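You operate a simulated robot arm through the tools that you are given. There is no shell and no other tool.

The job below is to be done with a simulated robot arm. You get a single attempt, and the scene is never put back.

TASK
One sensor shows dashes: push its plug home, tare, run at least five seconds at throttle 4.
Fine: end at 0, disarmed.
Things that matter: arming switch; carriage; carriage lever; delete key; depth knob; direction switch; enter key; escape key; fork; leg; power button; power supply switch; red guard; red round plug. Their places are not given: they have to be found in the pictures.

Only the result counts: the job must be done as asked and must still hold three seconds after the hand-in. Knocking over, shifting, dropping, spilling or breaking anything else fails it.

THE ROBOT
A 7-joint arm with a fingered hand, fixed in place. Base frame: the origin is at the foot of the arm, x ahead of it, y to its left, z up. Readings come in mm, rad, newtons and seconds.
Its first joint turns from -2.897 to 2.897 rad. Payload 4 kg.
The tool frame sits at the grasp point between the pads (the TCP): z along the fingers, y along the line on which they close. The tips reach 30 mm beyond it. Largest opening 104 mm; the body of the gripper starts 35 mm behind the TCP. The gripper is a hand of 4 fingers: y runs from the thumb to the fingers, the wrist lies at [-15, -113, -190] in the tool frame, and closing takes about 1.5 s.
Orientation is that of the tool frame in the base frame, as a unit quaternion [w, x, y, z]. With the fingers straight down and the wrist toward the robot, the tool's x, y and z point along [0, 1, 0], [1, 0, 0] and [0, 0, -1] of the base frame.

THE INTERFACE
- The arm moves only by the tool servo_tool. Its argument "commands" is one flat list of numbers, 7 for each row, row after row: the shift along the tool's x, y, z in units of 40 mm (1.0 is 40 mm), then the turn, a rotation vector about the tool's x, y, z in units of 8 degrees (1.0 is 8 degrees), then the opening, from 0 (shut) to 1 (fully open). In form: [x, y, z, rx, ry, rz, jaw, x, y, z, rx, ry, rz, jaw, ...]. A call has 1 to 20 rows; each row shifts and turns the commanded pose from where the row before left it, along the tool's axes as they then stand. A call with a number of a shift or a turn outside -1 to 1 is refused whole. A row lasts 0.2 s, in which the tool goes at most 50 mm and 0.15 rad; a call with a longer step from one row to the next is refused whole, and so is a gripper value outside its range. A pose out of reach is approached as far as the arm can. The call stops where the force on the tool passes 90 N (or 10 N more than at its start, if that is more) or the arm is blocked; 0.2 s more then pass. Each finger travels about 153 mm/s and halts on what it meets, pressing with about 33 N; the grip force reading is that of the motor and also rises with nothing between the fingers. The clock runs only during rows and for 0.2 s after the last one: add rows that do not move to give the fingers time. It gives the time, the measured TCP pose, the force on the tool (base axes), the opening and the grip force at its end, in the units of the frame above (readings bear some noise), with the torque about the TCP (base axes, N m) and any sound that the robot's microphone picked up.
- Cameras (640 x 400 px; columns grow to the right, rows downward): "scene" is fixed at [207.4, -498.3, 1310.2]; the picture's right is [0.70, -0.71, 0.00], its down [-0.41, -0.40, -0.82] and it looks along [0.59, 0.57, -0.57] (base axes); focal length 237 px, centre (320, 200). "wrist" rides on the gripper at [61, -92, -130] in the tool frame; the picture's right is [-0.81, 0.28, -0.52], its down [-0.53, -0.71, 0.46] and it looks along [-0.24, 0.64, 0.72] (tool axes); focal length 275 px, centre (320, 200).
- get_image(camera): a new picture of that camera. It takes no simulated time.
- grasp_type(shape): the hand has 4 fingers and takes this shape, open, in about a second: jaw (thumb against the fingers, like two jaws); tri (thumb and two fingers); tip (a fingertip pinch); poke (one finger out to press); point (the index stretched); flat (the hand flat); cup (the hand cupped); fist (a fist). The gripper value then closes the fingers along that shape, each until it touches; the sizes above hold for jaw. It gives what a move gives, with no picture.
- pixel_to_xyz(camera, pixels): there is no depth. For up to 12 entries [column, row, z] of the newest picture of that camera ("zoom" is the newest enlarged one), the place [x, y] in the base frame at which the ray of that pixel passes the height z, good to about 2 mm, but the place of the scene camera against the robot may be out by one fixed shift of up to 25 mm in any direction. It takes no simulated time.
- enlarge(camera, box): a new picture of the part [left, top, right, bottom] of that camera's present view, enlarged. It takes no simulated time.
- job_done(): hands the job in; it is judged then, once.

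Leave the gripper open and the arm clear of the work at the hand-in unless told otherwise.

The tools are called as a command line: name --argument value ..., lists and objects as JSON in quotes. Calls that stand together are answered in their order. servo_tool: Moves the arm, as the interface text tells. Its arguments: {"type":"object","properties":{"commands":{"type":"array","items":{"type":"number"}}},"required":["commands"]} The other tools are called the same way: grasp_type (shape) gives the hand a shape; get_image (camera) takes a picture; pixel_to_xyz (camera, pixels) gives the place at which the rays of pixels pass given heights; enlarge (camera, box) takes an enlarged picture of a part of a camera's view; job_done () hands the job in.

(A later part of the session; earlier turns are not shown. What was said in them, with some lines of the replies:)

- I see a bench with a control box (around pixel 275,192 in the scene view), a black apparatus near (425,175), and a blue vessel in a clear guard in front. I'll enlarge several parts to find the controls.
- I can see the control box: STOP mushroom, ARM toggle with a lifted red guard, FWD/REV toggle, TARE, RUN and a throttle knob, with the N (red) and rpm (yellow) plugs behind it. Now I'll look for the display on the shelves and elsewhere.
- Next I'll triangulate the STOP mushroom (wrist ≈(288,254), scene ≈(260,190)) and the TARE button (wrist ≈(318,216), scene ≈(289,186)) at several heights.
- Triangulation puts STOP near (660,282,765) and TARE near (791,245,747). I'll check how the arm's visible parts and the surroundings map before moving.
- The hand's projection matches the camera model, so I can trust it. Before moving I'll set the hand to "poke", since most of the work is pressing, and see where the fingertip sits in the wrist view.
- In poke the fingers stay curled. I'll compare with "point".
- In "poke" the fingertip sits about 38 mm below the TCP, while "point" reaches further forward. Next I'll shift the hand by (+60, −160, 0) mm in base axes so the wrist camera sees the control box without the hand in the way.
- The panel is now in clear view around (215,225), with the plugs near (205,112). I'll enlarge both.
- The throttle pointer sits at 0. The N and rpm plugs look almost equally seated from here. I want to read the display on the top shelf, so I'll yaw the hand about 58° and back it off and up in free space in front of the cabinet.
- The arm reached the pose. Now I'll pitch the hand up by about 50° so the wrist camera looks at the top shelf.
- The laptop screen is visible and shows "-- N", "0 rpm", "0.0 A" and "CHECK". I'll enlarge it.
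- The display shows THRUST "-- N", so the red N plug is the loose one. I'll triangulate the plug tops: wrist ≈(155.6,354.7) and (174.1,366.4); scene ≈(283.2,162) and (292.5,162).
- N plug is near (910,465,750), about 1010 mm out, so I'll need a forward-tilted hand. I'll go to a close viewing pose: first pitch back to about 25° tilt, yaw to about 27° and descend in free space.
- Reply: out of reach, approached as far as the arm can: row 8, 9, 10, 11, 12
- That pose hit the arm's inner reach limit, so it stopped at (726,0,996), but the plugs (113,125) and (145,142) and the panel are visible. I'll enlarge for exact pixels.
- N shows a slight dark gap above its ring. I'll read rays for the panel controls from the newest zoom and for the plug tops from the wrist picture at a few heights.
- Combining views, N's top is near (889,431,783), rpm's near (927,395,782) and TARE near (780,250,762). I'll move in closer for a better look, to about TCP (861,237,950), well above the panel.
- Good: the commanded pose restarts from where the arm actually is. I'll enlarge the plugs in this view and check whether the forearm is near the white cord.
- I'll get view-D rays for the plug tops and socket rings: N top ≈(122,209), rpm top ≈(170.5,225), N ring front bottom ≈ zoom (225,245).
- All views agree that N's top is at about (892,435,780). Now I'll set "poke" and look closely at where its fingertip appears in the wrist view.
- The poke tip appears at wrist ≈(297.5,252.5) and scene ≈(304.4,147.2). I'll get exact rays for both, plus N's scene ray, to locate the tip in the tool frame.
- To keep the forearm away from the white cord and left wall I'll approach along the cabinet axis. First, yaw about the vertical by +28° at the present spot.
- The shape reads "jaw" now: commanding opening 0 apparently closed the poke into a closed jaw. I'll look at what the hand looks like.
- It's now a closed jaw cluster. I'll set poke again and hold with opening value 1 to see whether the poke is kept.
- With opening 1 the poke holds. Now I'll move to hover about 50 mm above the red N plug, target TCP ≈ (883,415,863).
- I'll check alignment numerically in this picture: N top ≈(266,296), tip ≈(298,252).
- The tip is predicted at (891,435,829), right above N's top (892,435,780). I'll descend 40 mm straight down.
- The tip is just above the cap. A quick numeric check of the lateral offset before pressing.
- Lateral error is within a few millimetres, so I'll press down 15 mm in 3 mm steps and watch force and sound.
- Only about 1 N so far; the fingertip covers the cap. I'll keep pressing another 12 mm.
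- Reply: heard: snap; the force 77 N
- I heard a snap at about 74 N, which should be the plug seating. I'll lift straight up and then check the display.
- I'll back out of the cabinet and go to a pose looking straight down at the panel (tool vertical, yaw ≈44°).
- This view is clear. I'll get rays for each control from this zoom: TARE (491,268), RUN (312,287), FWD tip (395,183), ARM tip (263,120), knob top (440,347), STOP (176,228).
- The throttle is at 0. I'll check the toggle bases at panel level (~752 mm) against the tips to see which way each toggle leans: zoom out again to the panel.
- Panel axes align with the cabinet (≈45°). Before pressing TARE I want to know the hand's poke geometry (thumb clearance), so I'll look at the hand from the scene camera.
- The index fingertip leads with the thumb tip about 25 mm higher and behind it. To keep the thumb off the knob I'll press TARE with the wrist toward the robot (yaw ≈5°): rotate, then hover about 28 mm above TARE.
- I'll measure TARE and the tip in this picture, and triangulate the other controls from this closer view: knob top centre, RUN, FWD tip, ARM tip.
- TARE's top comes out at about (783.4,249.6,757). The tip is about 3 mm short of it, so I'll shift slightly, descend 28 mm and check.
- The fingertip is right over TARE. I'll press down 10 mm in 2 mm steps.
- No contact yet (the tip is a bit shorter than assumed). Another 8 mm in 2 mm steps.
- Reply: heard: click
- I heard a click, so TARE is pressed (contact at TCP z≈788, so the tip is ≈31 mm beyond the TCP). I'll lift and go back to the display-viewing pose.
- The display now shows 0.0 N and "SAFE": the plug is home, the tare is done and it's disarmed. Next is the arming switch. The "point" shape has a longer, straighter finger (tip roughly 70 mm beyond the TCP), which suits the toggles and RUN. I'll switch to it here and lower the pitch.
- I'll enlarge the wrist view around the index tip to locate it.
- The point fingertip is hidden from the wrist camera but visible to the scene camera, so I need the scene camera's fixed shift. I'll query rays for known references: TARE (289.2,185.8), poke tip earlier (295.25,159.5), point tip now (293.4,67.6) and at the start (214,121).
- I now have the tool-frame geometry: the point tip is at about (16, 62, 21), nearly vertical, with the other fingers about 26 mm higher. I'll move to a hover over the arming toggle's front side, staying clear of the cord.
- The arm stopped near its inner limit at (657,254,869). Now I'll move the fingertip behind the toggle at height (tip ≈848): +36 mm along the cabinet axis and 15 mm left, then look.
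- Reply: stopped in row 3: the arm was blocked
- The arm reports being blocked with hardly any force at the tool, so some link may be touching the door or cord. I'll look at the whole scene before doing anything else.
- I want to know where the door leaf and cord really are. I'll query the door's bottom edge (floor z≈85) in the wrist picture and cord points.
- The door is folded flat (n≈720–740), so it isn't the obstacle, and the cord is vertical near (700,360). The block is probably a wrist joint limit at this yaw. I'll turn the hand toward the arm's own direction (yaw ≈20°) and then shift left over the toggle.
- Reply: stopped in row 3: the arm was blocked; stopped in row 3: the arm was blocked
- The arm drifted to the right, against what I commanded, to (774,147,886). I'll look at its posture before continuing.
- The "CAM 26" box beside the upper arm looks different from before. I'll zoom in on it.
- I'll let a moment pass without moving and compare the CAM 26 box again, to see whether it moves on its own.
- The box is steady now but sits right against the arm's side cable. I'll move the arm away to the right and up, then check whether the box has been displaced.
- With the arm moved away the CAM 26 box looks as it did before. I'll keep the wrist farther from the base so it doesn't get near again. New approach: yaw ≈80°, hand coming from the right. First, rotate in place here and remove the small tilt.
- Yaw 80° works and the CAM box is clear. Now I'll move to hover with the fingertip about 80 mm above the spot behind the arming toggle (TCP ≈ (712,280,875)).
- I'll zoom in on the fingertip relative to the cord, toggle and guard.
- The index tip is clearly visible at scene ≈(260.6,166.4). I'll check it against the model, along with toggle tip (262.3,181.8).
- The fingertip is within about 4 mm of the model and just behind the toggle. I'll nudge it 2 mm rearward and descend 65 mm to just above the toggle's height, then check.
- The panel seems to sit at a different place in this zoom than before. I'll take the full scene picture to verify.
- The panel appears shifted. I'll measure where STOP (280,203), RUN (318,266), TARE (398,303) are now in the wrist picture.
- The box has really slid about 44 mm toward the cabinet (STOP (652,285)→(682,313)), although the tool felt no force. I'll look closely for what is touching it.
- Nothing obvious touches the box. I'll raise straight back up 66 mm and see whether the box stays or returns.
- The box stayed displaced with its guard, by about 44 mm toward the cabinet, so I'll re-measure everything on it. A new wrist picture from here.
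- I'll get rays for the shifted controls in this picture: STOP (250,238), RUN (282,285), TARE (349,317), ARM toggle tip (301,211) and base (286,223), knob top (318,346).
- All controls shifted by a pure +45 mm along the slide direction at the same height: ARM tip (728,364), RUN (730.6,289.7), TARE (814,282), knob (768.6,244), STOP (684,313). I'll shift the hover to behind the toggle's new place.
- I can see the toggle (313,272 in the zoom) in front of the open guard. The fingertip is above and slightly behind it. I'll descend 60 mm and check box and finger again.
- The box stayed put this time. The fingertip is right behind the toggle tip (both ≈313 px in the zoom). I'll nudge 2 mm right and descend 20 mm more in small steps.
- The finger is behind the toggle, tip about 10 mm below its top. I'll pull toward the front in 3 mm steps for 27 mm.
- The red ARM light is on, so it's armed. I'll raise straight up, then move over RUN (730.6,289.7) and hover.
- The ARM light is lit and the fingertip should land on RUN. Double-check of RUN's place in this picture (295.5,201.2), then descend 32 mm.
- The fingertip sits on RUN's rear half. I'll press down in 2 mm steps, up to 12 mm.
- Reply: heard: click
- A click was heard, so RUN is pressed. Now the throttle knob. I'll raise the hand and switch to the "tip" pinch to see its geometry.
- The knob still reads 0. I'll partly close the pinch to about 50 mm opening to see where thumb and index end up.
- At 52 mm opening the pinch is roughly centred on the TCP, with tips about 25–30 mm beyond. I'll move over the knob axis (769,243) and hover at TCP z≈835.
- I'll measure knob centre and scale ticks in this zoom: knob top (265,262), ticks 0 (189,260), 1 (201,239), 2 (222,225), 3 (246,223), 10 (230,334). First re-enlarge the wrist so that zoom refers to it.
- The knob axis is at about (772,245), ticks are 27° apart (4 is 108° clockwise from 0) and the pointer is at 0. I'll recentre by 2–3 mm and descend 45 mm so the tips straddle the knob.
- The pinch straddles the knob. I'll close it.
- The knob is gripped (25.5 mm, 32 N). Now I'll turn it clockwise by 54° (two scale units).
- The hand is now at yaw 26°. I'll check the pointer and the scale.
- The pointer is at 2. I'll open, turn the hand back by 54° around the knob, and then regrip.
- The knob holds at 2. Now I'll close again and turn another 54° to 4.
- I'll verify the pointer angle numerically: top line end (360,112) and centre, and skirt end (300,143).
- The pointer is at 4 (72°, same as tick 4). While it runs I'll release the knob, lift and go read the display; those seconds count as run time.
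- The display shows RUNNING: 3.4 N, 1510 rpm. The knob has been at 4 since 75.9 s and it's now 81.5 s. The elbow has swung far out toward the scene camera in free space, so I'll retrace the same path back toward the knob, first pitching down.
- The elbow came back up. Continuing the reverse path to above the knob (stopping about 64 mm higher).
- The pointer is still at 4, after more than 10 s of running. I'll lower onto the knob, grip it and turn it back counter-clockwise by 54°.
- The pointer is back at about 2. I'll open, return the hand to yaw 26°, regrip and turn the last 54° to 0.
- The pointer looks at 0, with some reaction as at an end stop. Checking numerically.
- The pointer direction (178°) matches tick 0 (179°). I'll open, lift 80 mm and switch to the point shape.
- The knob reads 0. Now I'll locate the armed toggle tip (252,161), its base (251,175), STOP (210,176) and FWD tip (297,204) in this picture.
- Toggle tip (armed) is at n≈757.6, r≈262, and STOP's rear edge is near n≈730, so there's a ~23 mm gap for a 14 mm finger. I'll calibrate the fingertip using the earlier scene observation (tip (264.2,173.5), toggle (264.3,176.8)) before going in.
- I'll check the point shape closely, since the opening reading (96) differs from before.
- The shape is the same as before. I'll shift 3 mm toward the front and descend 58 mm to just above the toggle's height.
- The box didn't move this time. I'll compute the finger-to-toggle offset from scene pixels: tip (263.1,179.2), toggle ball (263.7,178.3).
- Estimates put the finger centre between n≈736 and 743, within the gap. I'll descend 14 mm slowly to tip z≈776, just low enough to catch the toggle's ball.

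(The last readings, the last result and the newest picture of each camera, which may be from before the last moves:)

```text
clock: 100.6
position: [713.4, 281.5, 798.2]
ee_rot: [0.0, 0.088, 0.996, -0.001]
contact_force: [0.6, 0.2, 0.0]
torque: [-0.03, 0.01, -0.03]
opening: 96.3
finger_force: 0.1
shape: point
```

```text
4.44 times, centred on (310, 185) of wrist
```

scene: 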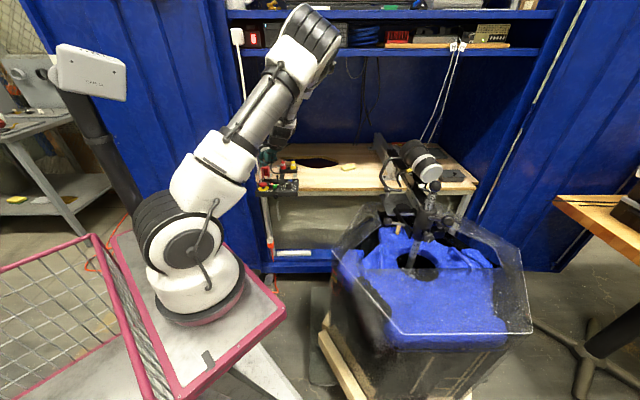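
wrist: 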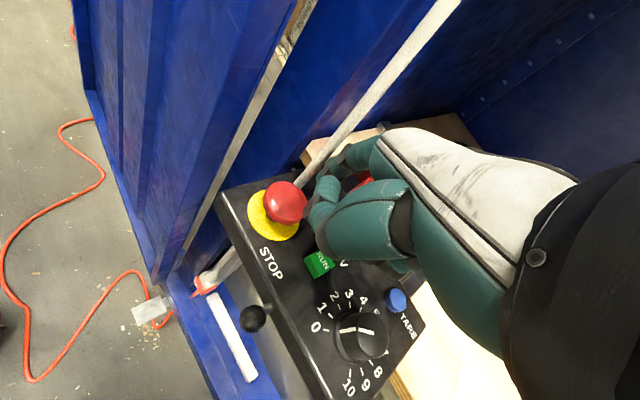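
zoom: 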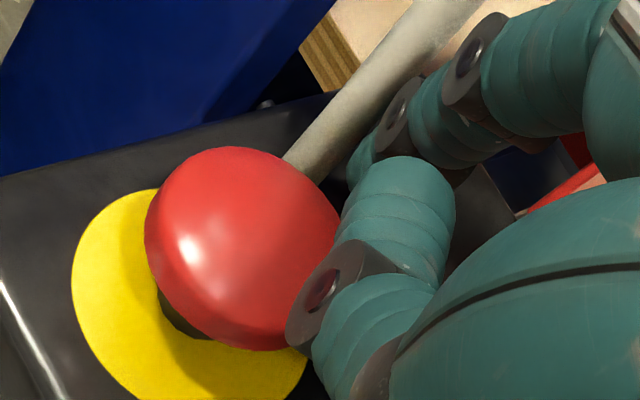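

No contact yet, and the finger is between STOP and the toggle. I'll push toward the rear in 3 mm steps for 24 mm.

servo_tool --commands '[-0.0425, 0.0618, 0, 0, 0, 0, 0, -0.0425, 0.0618, 0, 0, 0, 0, 0, -0.0425, 0.0618, 0, 0, 0, 0, 0, -0.0425, 0.0618, 0, 0, 0, 0, 0, -0.0425, 0.0618, 0, 0, 0, 0, 0, -0.0425, 0.0618, 0, 0, 0, 0, 0, -0.0425, 0.0618, 0, 0, 0, 0, 0, -0.0425, 0.0618, 0, 0, 0, 0, 0]'

enlarge --camera "scene" --box '[250, 165, 280, 195]'

enlarge --camera "wrist" --box '[230, 130, 370, 230]'

```text
clock: 102.4
position: [730.3, 298.9, 799.4]
ee_rot: [0.0, 0.089, 0.996, -0.001]
contact_force: [-1.2, -2.0, 1.4]
torque: [0.03, -0.01, 0.05]
opening: 96.0
finger_force: 0.1
shape: point
```

```text
13.33 times, centred on (265, 180) of scene
```

zoom: 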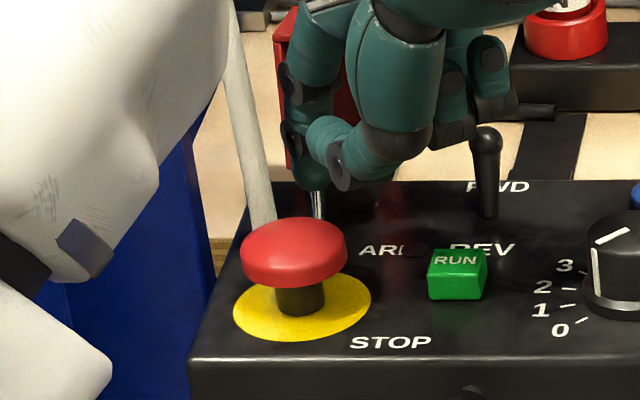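

```text
4.00 times, centred on (300, 180) of wrist
```

zoom: 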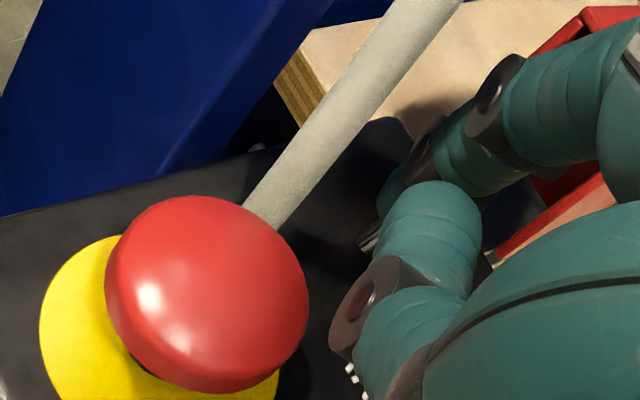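

The ARM light is off, so it's disarmed. I'll back the finger off a few millimetres and lift straight up.

servo_tool --commands '[0.0708, -0.103, 0, 0, 0, 0, 0, 0, 0, -0.4, 0, 0, 0, 0, 0, 0, -0.5, 0, 0, 0, 0, 0, 0, -0.5, 0, 0, 0, 0, 0, 0, -0.5, 0, 0, 0, 0]'

get_image --camera "wrist"

enlarge --camera "wrist" --box '[180, 160, 400, 330]'

enlarge --camera "scene" --box '[240, 155, 310, 205]'

```text
clock: 103.6
position: [727.2, 295.7, 874.6]
ee_rot: [0.0, 0.089, 0.996, -0.001]
contact_force: [-0.2, 0.0, 0.2]
torque: [-0.01, 0.0, -0.04]
opening: 96.0
finger_force: 0.2
shape: point
```

```text
taken
```

wrist: 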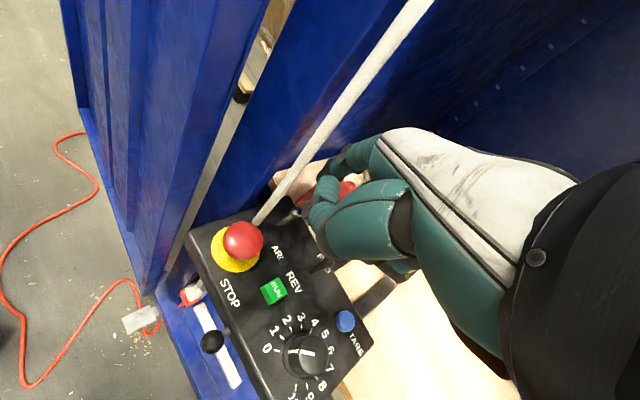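

```text
2.35 times, centred on (290, 245) of wrist
```

zoom: 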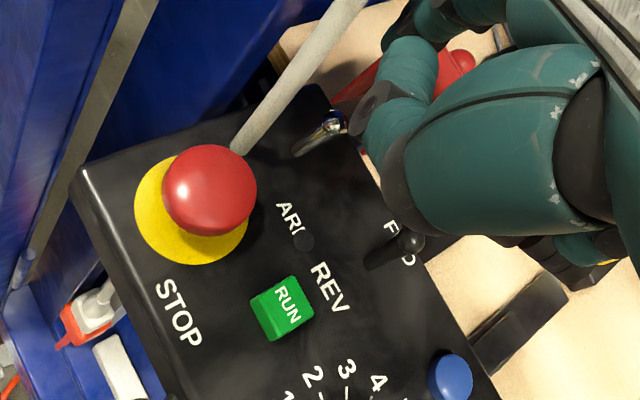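

```text
8.00 times, centred on (275, 180) of scene
```

zoom: 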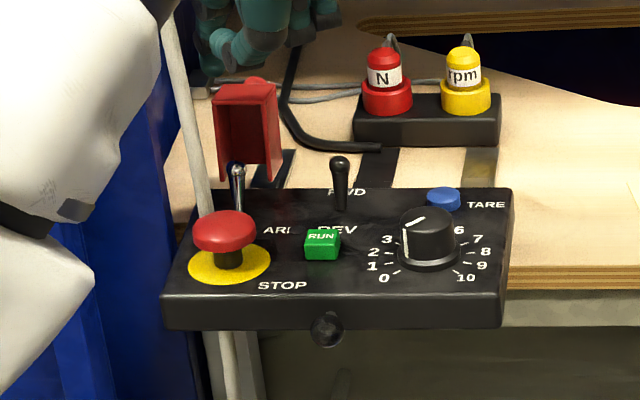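

Disarmed, with the toggle leaning back and the knob at 0. The control box is still about 45–50 mm further in than at the start, and I'd like to slide it back by its rear edge on the far right, away from all controls. First I'll move above that spot and look.

pixel_to_xyz --camera "scene" --pixels '[[305, 188.5, 700], [314, 189, 700], [299, 179.5, 732], [263.1, 184, 763]]'

servo_tool --commands '[-0.906, -0.25, 0, 0, 0, 0, 0, -0.906, -0.25, 0, 0, 0, 0, 0, -0.906, -0.25, 0, 0, 0, 0, 0, -0.906, -0.25, 0, 0, 0, 0, 0, 0, 0, 0, 0, 0, 0, 0]'

get_image --camera "wrist"

enlarge --camera "scene" --box '[250, 150, 330, 210]'

get_image --camera "scene"

```text
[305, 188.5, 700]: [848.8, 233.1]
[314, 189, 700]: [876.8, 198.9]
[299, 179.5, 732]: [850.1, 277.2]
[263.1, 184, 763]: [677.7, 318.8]
```

```text
clock: 104.8
position: [862.0, 229.6, 874.3]
ee_rot: [-0.001, 0.089, 0.996, -0.001]
contact_force: [0.2, -0.2, 0.1]
torque: [0.02, -0.01, 0.03]
opening: 96.1
finger_force: 0.1
shape: point
```

```text
taken
```

wrist: 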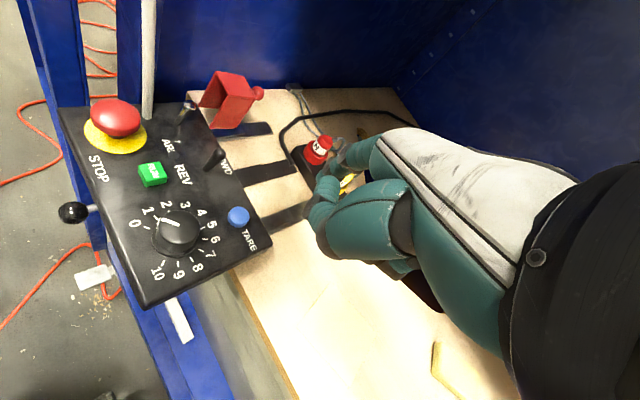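

```text
6.67 times, centred on (290, 180) of scene
```

zoom: 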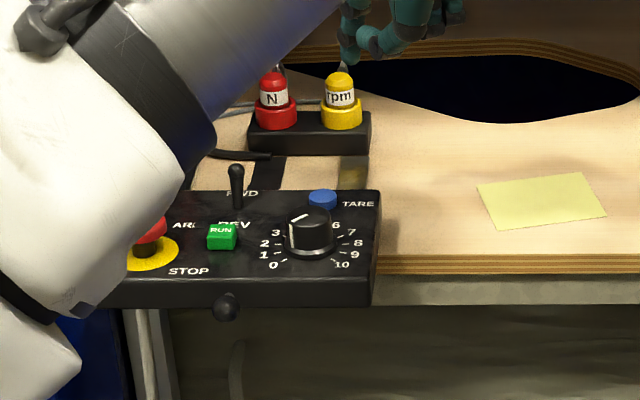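

```text
taken
```

scene: 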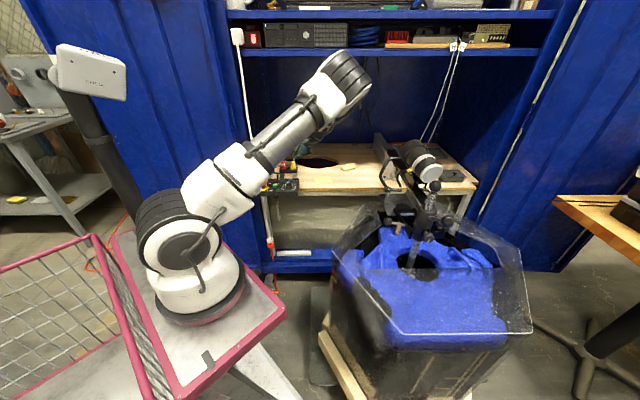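

The hand is above the box's rear-right corner. I'll check the rear edge position: corner ≈(272,243), edge point ≈(258,215), left-rear corner ≈(203,105).

enlarge --camera "wrist" --box '[190, 140, 350, 270]'

pixel_to_xyz --camera "wrist" --pixels '[[272, 243, 750], [258, 215, 750], [116, 119, 783], [152, 172, 763], [238, 216, 760], [300, 215, 722], [262, 130, 722]]'

```text
3.08 times, centred on (270, 205) of wrist
```

zoom: 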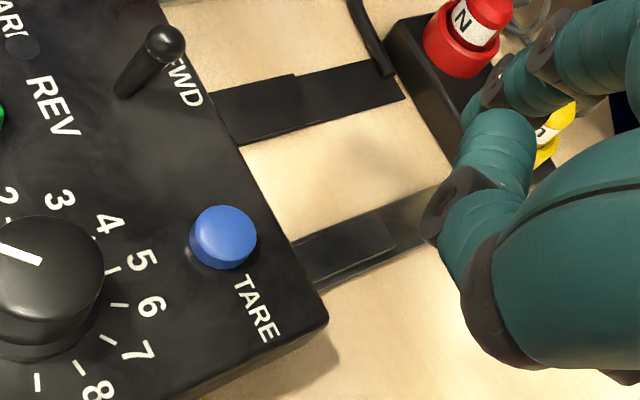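

```text
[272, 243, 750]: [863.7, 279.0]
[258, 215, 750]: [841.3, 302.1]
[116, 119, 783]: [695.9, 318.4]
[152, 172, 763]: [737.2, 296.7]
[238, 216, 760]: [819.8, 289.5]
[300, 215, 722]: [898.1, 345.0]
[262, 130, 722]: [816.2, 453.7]
```

The rear edge is now at n≈804, so the total slide is about 55 mm (it gave a little with my pushes too). I'll step 10 mm further back to clear the edge and descend to tip z≈772 for a check.

servo_tool --commands '[-0.14, 0.205, 0.4, 0, 0, 0, 0, 0, 0, 0.5, 0, 0, 0, 0, 0, 0, 0.5, 0, 0, 0, 0, 0, 0, 0.6, 0, 0, 0, 0, 0, 0, 0, 0, 0, 0, 0]'

get_image --camera "wrist"

enlarge --camera "wrist" --box '[190, 120, 370, 270]'

enlarge --camera "scene" --box '[260, 150, 330, 210]'

```text
clock: 106.0
position: [870.4, 236.0, 792.4]
ee_rot: [0.001, 0.088, 0.996, -0.001]
contact_force: [-0.5, 0.1, -0.2]
torque: [-0.01, 0.01, -0.02]
opening: 96.3
finger_force: 0.1
shape: point
```

```text
taken
```

wrist: 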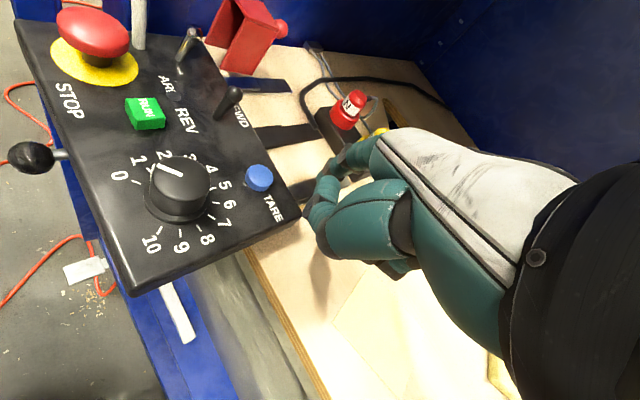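

```text
2.67 times, centred on (280, 195) of wrist
```

zoom: 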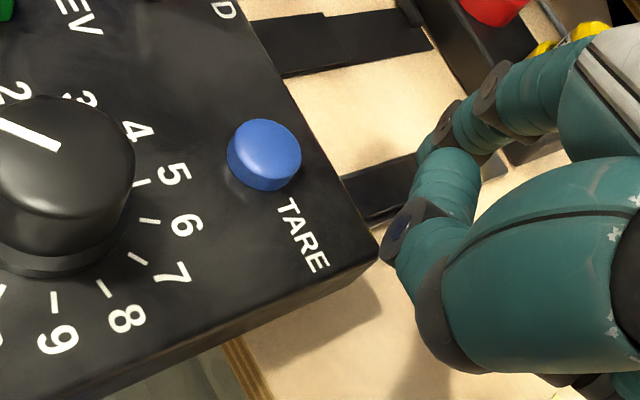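

```text
6.67 times, centred on (295, 180) of scene
```

zoom: 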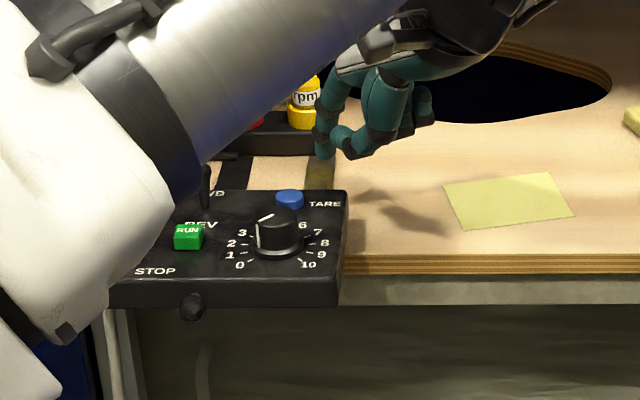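

The upper arm hangs quite low over the panel in this posture, so it may well be what pushed the box; working here is risky. A safer way is to grip the throttle knob (already at its 0 stop) with the arm in its upright posture and draw the box straight back. First I'll lift away.

servo_tool --commands '[0, 0, -0.5, 0, 0, 0, 0, 0, 0, -0.5, 0, 0, 0, 0, 0, 0, -0.5, 0, 0, 0, 0, 0, 0, -0.5, 0, 0, 0, 0, 0.5, 0.1, -0.2, 0, 0, 0.75, 0, 0.5, 0.1, -0.2, 0, 0, 0.75, 0, 0.4, 0, -0.2, 0, 0, 0.75, 0, 0.3, 0, 0, 0, 0, 0.75, 0, 0, 0, 0, 0, 0, 0.75, 0, 0, 0, 0, 0, 0, 0, 0]'

grasp_type --shape "tip"

get_image --camera "wrist"

get_image --camera "scene"

```text
clock: 108.2
position: [807.9, 266.1, 897.7]
ee_rot: [0.0, 0.344, 0.939, 0.001]
contact_force: [0.4, -0.3, -0.3]
torque: [0.0, -0.04, 0.02]
opening: 95.9
finger_force: 0.1
shape: point
```

```text
clock: 109.1
position: [806.7, 266.8, 896.8]
ee_rot: [0.002, 0.344, 0.939, -0.001]
contact_force: [0.2, -0.7, -0.1]
torque: [-0.06, -0.02, 0.04]
opening: 103.7
finger_force: 0.1
shape: tip
```

```text
taken
```

wrist: 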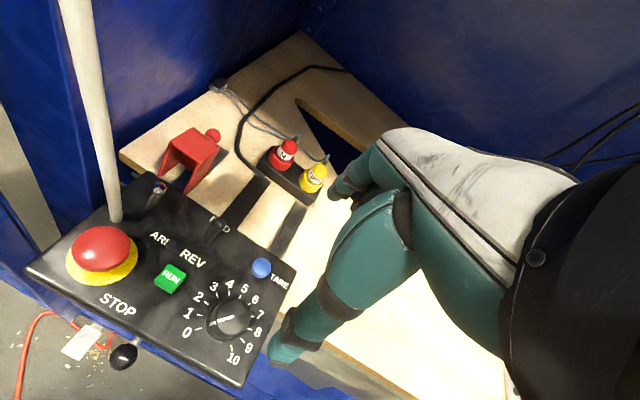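

```text
taken
```

scene: 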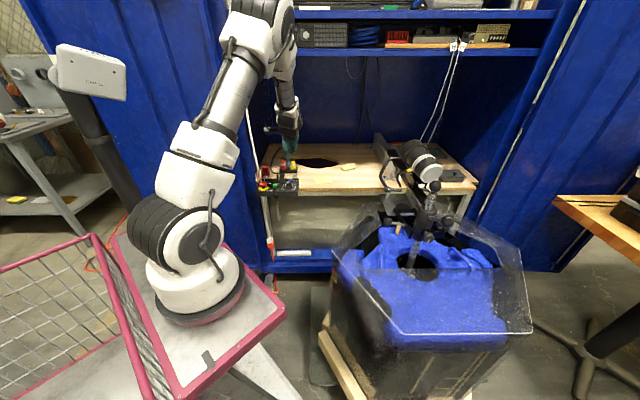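

Yaw is 50° and the arm is more upright. I'll measure the knob and panel here.

enlarge --camera "wrist" --box '[150, 240, 290, 370]'

pixel_to_xyz --camera "wrist" --pixels '[[101, 247, 783], [170.5, 277, 763], [261.5, 266.5, 760], [232, 317.5, 780], [296, 268, 750], [133, 174, 750]]'

```text
3.08 times, centred on (220, 305) of wrist
```

zoom: 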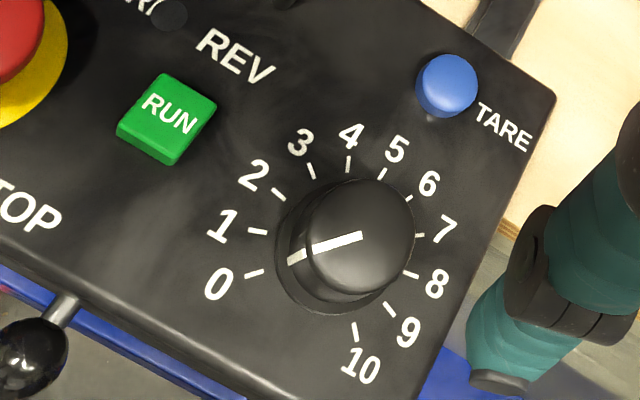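

```text
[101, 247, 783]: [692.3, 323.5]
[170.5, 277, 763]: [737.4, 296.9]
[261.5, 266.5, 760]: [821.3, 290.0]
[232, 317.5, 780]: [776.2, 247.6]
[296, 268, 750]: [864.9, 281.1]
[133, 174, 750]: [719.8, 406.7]
```

The pointer is exactly at 0. The knob axis is near (776.5,248.5). I'll hover above it with the pinch at 50 mm opening.

servo_tool --commands '[0, 0, 0, 0, 0, 0, 0.5, 0, 0, 0, 0, 0, 0, 0.5, 0.1425, -0.4175, 0.7725, 0, 0, 0, 0.5, 0.1425, -0.4175, 0.7725, 0, 0, 0, 0.5, 0, 0, 0, 0, 0, 0, 0.5]'

get_image --camera "wrist"

enlarge --camera "wrist" --box '[200, 180, 380, 330]'

enlarge --camera "scene" --box '[240, 150, 320, 210]'

```text
clock: 110.3
position: [775.6, 248.1, 835.2]
ee_rot: [0.001, 0.343, 0.939, 0.0]
contact_force: [0.8, 0.5, 0.4]
torque: [0.01, -0.01, 0.0]
opening: 52.5
finger_force: 0.0
shape: tip
```

```text
taken
```

wrist: 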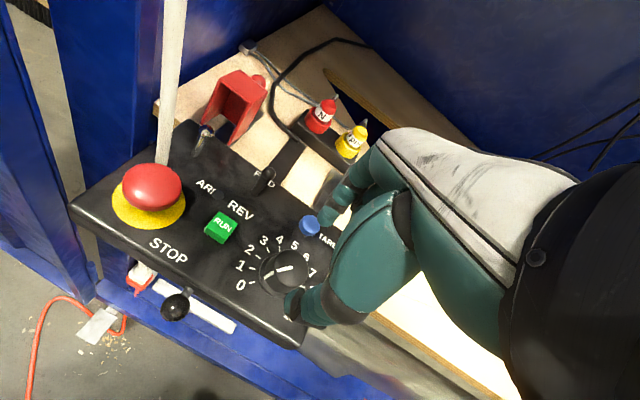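

```text
2.67 times, centred on (290, 255) of wrist
```

zoom: 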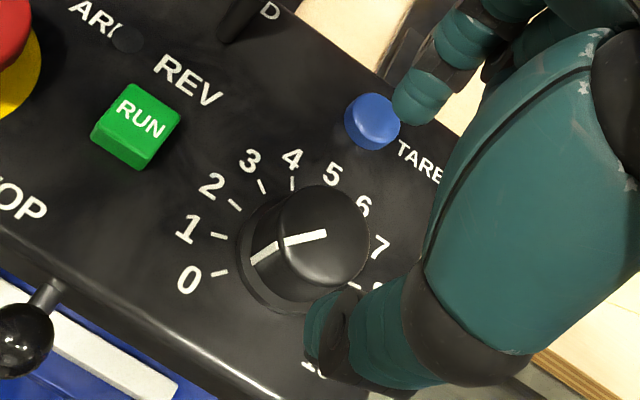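

```text
6.67 times, centred on (280, 180) of scene
```

zoom: 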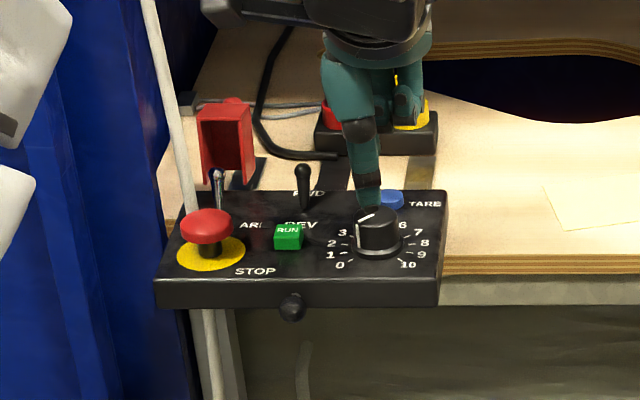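

Clear of TARE and centred. I'll descend 45 mm and close on the knob.

servo_tool --commands '[0, 0.02, 0.3, 0, 0, 0, 0.5, 0, 0, 0.3, 0, 0, 0, 0.5, 0, 0, 0.3, 0, 0, 0, 0.5, 0, 0, 0.225, 0, 0, 0, 0.5, 0, 0, 0, 0, 0, 0, 0.5, 0, 0, 0, 0, 0, 0, 0.2, 0, 0, 0, 0, 0, 0, 0.1, 0, 0, 0, 0, 0, 0, 0.1, 0, 0, 0, 0, 0, 0, 0.1]'

enlarge --camera "wrist" --box '[200, 180, 380, 330]'

enlarge --camera "scene" --box '[240, 150, 320, 210]'

```text
clock: 112.3
position: [777.6, 247.3, 792.6]
ee_rot: [0.001, 0.344, 0.939, -0.001]
contact_force: [0.5, -0.6, 0.0]
torque: [0.0, -0.03, -0.02]
opening: 25.3
finger_force: 32.9
shape: tip
```

```text
2.67 times, centred on (290, 255) of wrist
```

zoom: 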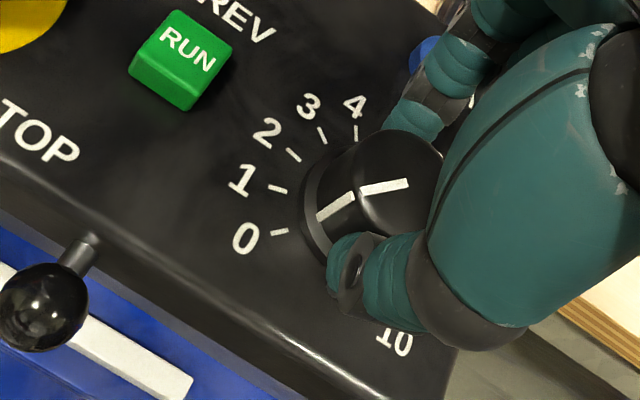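

```text
6.67 times, centred on (280, 180) of scene
```

zoom: 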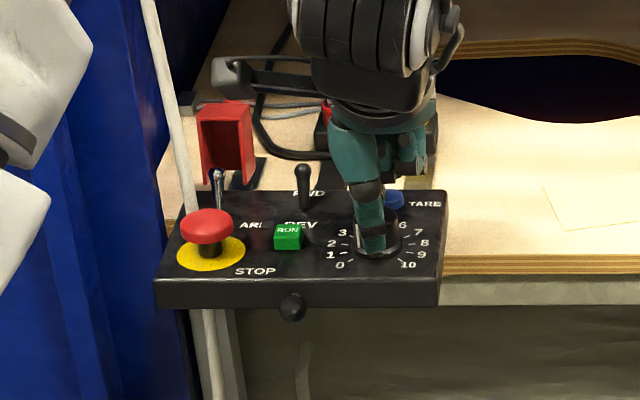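

The knob is gripped along the slide direction. I'll pull 20 mm toward the front in 4 mm steps and watch.

servo_tool --commands '[0.0076, -0.0997, 0, 0, 0, 0, 0.1, 0.0076, -0.0997, 0, 0, 0, 0, 0.1, 0.0076, -0.0997, 0, 0, 0, 0, 0.1, 0.0076, -0.0997, 0, 0, 0, 0, 0.1, 0.0076, -0.0997, 0, 0, 0, 0, 0.1]'

enlarge --camera "scene" --box '[240, 150, 320, 210]'

enlarge --camera "wrist" --box '[200, 180, 380, 330]'

```text
clock: 113.5
position: [762.7, 234.4, 791.0]
ee_rot: [0.0, 0.343, 0.939, 0.0]
contact_force: [0.3, 2.0, 0.7]
torque: [0.17, -0.05, 0.02]
opening: 26.0
finger_force: 33.3
shape: tip
```

```text
6.67 times, centred on (280, 180) of scene
```

zoom: 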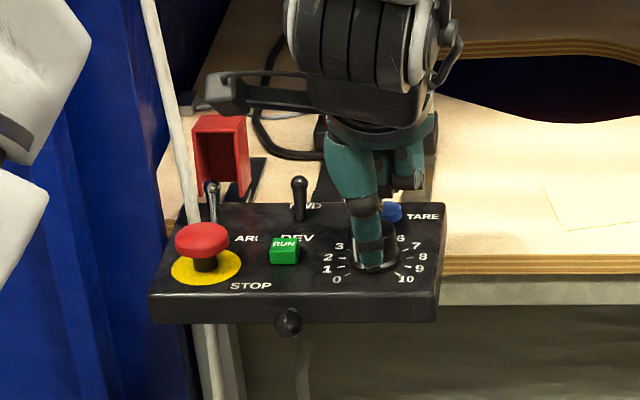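

```text
2.67 times, centred on (290, 255) of wrist
```

zoom: 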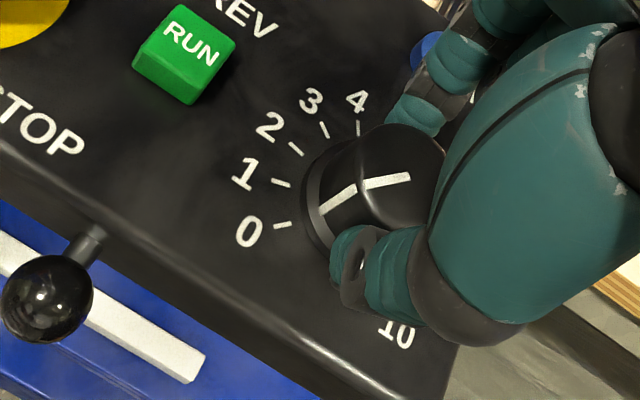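

The box slides freely (about 2 N) and follows. STOP is now at scene row ≈185.5 versus 190.4 originally. I'll pull another 36 mm.

servo_tool --commands '[0.0076, -0.0997, 0, 0, 0, 0, 0.1, 0.0076, -0.0997, 0, 0, 0, 0, 0.1, 0.0076, -0.0997, 0, 0, 0, 0, 0.1, 0.0076, -0.0997, 0, 0, 0, 0, 0.1, 0.0076, -0.0997, 0, 0, 0, 0, 0.1, 0.0076, -0.0997, 0, 0, 0, 0, 0.1, 0.0076, -0.0997, 0, 0, 0, 0, 0.1, 0.0076, -0.0997, 0, 0, 0, 0, 0.1, 0.0076, -0.0997, 0, 0, 0, 0, 0.1, 0, 0, 0, 0, 0, 0, 0.1]'

enlarge --camera "scene" --box '[245, 150, 305, 210]'

enlarge --camera "wrist" --box '[200, 180, 380, 330]'

get_image --camera "scene"

```text
clock: 115.7
position: [738.4, 207.7, 791.8]
ee_rot: [0.0, 0.343, 0.939, -0.001]
contact_force: [-5.1, -3.2, 2.9]
torque: [-0.04, 0.12, -0.01]
opening: 27.1
finger_force: 33.2
shape: tip
```

```text
6.67 times, centred on (275, 180) of scene
```

zoom: 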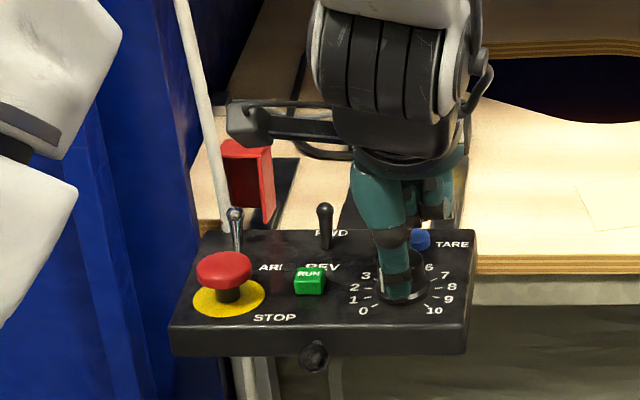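

```text
2.67 times, centred on (290, 255) of wrist
```

zoom: 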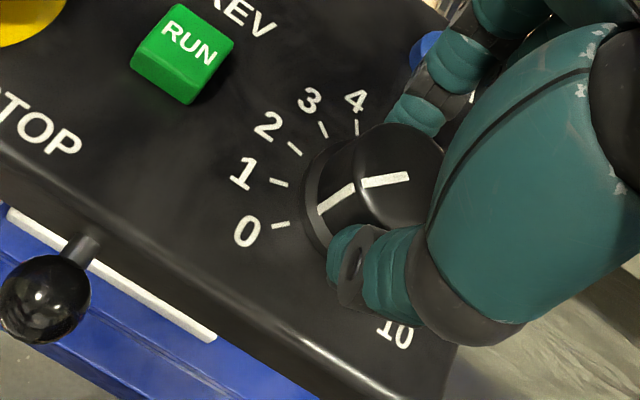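

```text
taken
```

scene: 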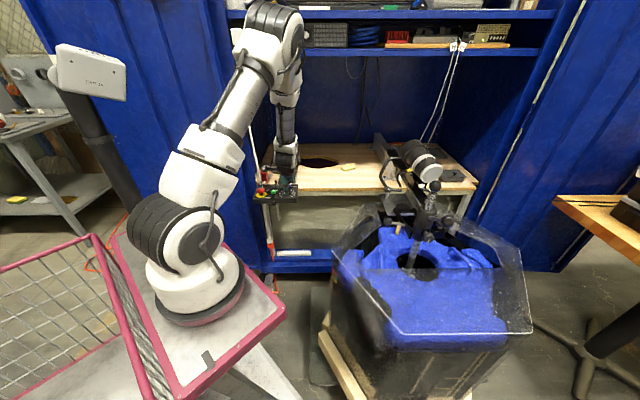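

The box is back at its original place: STOP (224,268), RUN (310,282) and the ball (314,357) match the very first zoom. I'll release the knob and lift straight up.

servo_tool --commands '[0, 0, 0, 0, 0, 0, 0.5, 0, 0, 0, 0, 0, 0, 0.5, 0, 0, 0, 0, 0, 0, 0.5, 0, 0, -0.4, 0, 0, 0, 0.5, 0, 0, -0.5, 0, 0, 0, 0.5, 0, 0, -0.6, 0, 0, 0, 0.5, 0, 0, -0.7, 0, 0, 0, 0.5]'

get_image --camera "wrist"

enlarge --camera "wrist" --box '[80, 160, 320, 340]'

enlarge --camera "scene" --box '[245, 150, 305, 210]'

```text
clock: 117.3
position: [738.2, 207.3, 879.4]
ee_rot: [0.001, 0.343, 0.939, -0.001]
contact_force: [-0.1, 0.1, -0.7]
torque: [0.0, 0.02, -0.06]
opening: 51.7
finger_force: 0.0
shape: tip
```

```text
taken
```

wrist: 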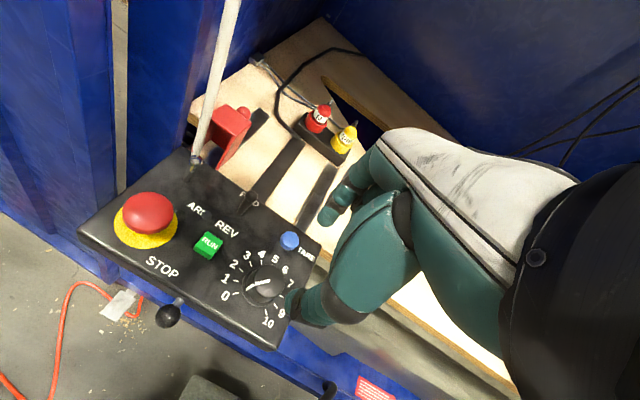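

```text
2.22 times, centred on (200, 250) of wrist
```

zoom: 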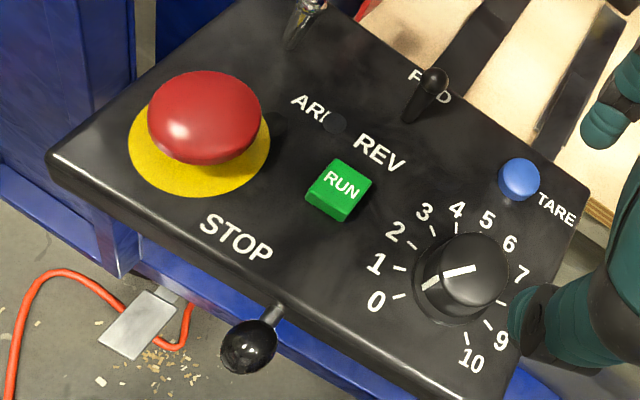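

```text
6.67 times, centred on (275, 180) of scene
```

zoom: 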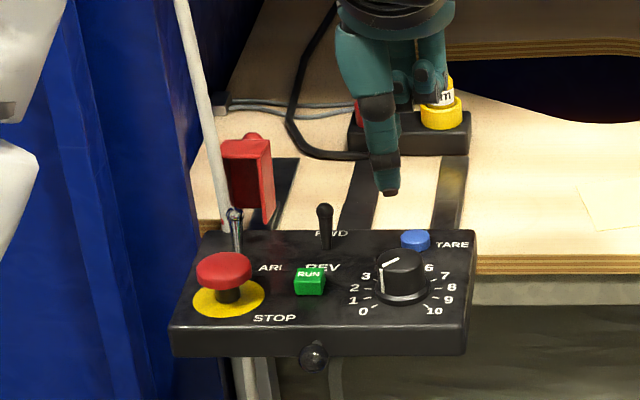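

Everything on the box matches the initial view: guard open, ARM light off, FWD unchanged. I'll verify the knob angle once more numerically.

enlarge --camera "wrist" --box '[220, 230, 320, 330]'

```text
4.00 times, centred on (270, 280) of wrist
```

zoom: 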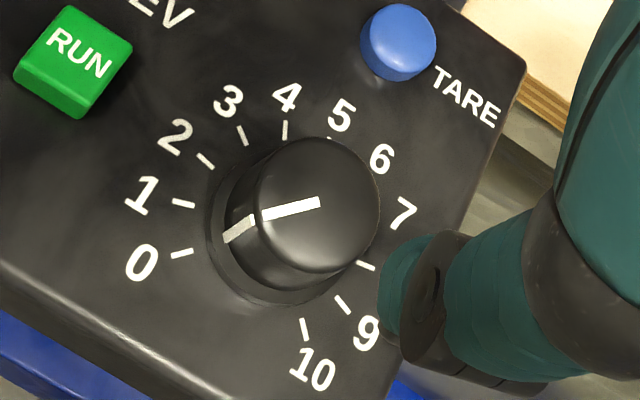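

pixel_to_xyz --camera "zoom" --pixels '[[319, 202, 780], [264, 216, 780], [226, 239, 753], [182, 253, 752], [182, 203, 752], [206, 160, 752], [285, 130, 752], [305, 329, 752]]'

```text
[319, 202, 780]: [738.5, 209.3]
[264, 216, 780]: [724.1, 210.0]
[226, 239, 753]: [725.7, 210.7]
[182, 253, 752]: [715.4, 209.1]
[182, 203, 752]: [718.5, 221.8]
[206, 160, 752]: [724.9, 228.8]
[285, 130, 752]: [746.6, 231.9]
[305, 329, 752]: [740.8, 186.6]
```

The pointer is at 0 within measurement, and the knob axis is back at (738,210). Finally I'll check the display again; the hand goes up and back first.

servo_tool --commands '[0, 0, -0.5, 0, 0, -1, 0.5, -0.07, -0.465, -0.831, 0, 0, 0, 0.5, -0.07, -0.465, -0.831, 0, 0, 0, 0.5, -0.07, -0.465, -0.831, 0, 0, 0, 0.5, -0.07, -0.465, -0.831, 0, 0, 0, 0.5, -0.07, -0.465, -0.831, 0, 0, 0, 0.5, -0.07, -0.465, -0.831, 0, 0, 0, 0.5, -0.07, -0.465, -0.831, 0, 0, 0, 0.5, -0.07, -0.465, -0.831, 0, 0, 0, 0.5, -0.07, -0.465, -0.831, 0, 0, 0, 0.5, -0.07, -0.465, -0.831, 0, 0, 0, 0.5, -0.07, -0.465, -0.831, 0, 0, 0, 0.5]'

servo_tool --commands '[0, 0, 0, -1, 0, 0, 0.5, 0, 0, 0, -1, 0, 0, 0.5, 0, 0, 0, -1, 0, 0, 0.5, 0, 0, 0, -1, 0, 0, 0.5, 0, 0, 0, -1, 0, 0, 0.5, 0, 0, 0, -1, 0, 0, 0.5]'

get_image --camera "wrist"

enlarge --camera "wrist" --box '[330, 20, 590, 180]'

get_image --camera "scene"

```text
clock: 119.9
position: [655.8, 16.8, 1265.4]
ee_rot: [0.0, 0.278, 0.961, -0.001]
contact_force: [-0.3, -0.2, 0.5]
torque: [-0.02, 0.0, -0.01]
opening: 51.7
finger_force: 0.0
shape: tip
```

```text
clock: 121.3
position: [655.3, 19.8, 1264.9]
ee_rot: [0.113, 0.253, 0.878, 0.391]
contact_force: [-0.3, -0.4, -0.8]
torque: [0.05, 0.0, -0.04]
opening: 51.6
finger_force: 0.1
shape: tip
```

```text
taken
```

wrist: 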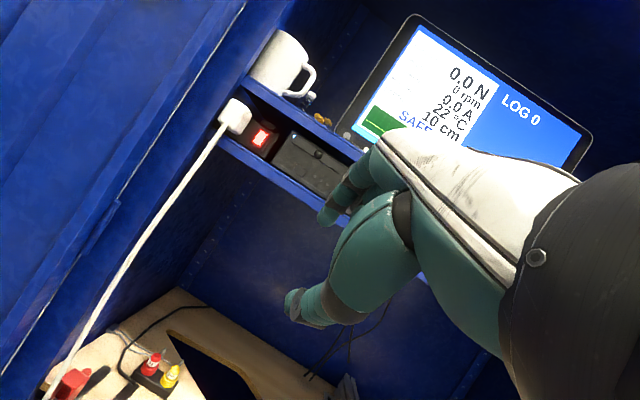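

```text
2.46 times, centred on (460, 100) of wrist
```

zoom: 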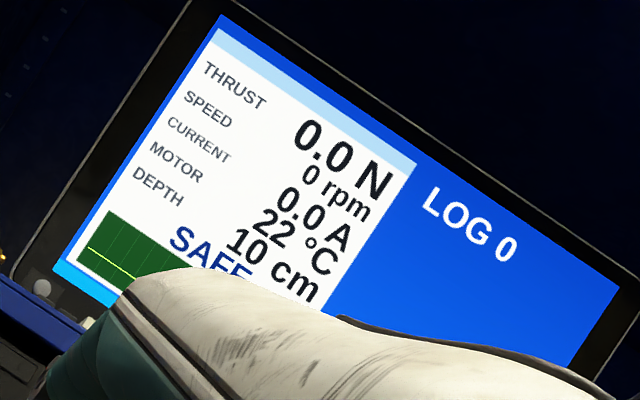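

```text
taken
```

scene: 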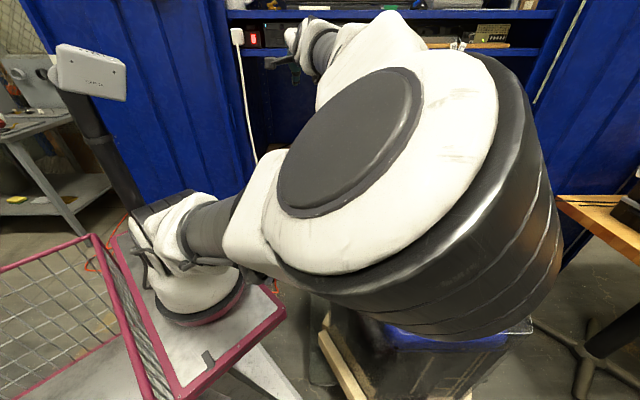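

The display shows SAFE, 0.0 N, 0 rpm. I'll pitch the hand back down, open it into the normal jaw shape, and check the scene once more.

servo_tool --commands '[0, 0, 0, 1, 0, 0, 0.5, 0, 0, 0, 1, 0, 0, 0.5, 0, 0, 0, 1, 0, 0, 0.5, 0, 0, 0, 1, 0, 0, 0.5, 0, 0, 0, 1, 0, 0, 0.5, 0, 0, 0, 1, 0, 0, 0.5]'

grasp_type --shape "jaw"

get_image --camera "scene"

enlarge --camera "scene" --box '[240, 140, 370, 221]'

enlarge --camera "scene" --box '[320, 120, 540, 328]'

```text
clock: 122.7
position: [654.9, 18.4, 1263.9]
ee_rot: [0.0, 0.277, 0.961, 0.0]
contact_force: [0.1, 0.3, 0.2]
torque: [0.02, 0.03, 0.02]
opening: 51.8
finger_force: 0.1
shape: tip
```

```text
clock: 123.6
position: [655.1, 19.0, 1265.4]
ee_rot: [0.0, 0.277, 0.961, 0.0]
contact_force: [0.1, 0.2, -0.1]
torque: [0.03, 0.0, -0.01]
opening: 104.0
finger_force: 0.0
shape: jaw
```

```text
taken
```

scene: 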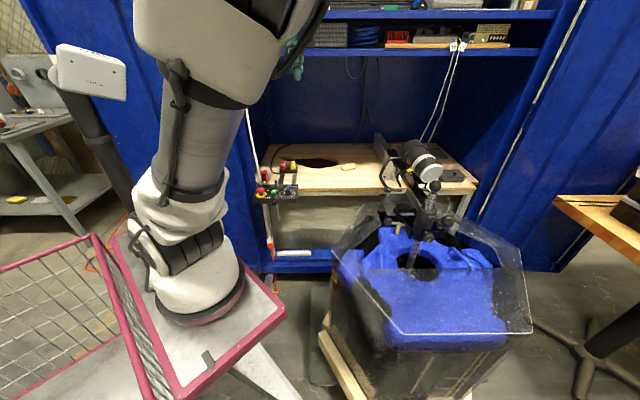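

```text
4.92 times, centred on (305, 180) of scene
```

zoom: 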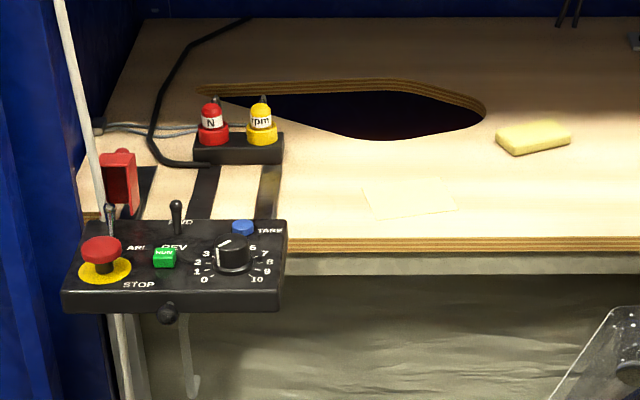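

```text
1.92 times, centred on (430, 224) of scene
```

zoom: 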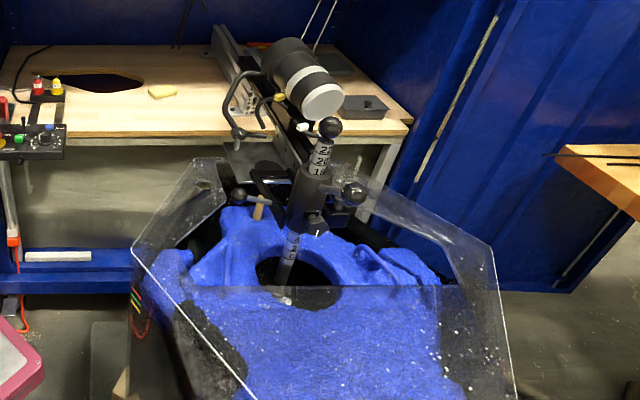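

The control box, plugs, bench items and the rig look the same as at the start. The plug is home, the display reads SAFE with 0.0 N, the throttle is at 0, the system is disarmed, and the arm is clear with the gripper open. I'm handing the job in.

job_done

```text
The job is handed in.
```

I did the job as asked and handed it in, but during the work the control box got pushed back and I had to move it back into place. No verdict came back with the hand-in.

- **Plug:** the thrust line on the display showed dashes. I pushed the red N plug down until it snapped, and the reading came back.
- **Tare:** the button clicked, and the display then read 0.0 N.
- **Run:** I armed the system, pressed RUN and turned the throttle to 4. It stayed there for more than 10 seconds. Partway through, the display showed RUNNING, 3.4 N and 1510 rpm.
- **End state:** the throttle is at 0, the arming light is off and the display reads SAFE with 0 rpm. The gripper is open and the arm is clear.

**What could count against it:**
- **Control box:** it slid about 55 mm toward the cabinet on its mount. My best guess is that the upper arm pushed it. I drew it back by the throttle knob, and its position now matches the first pictures.
- **CAM 26 box:** the arm was blocked once, apparently by this box beside it. The box looked turned at the time, then looked as before once the arm moved away.

In the last pictures the bench items and the motor rig look the same as at the start.
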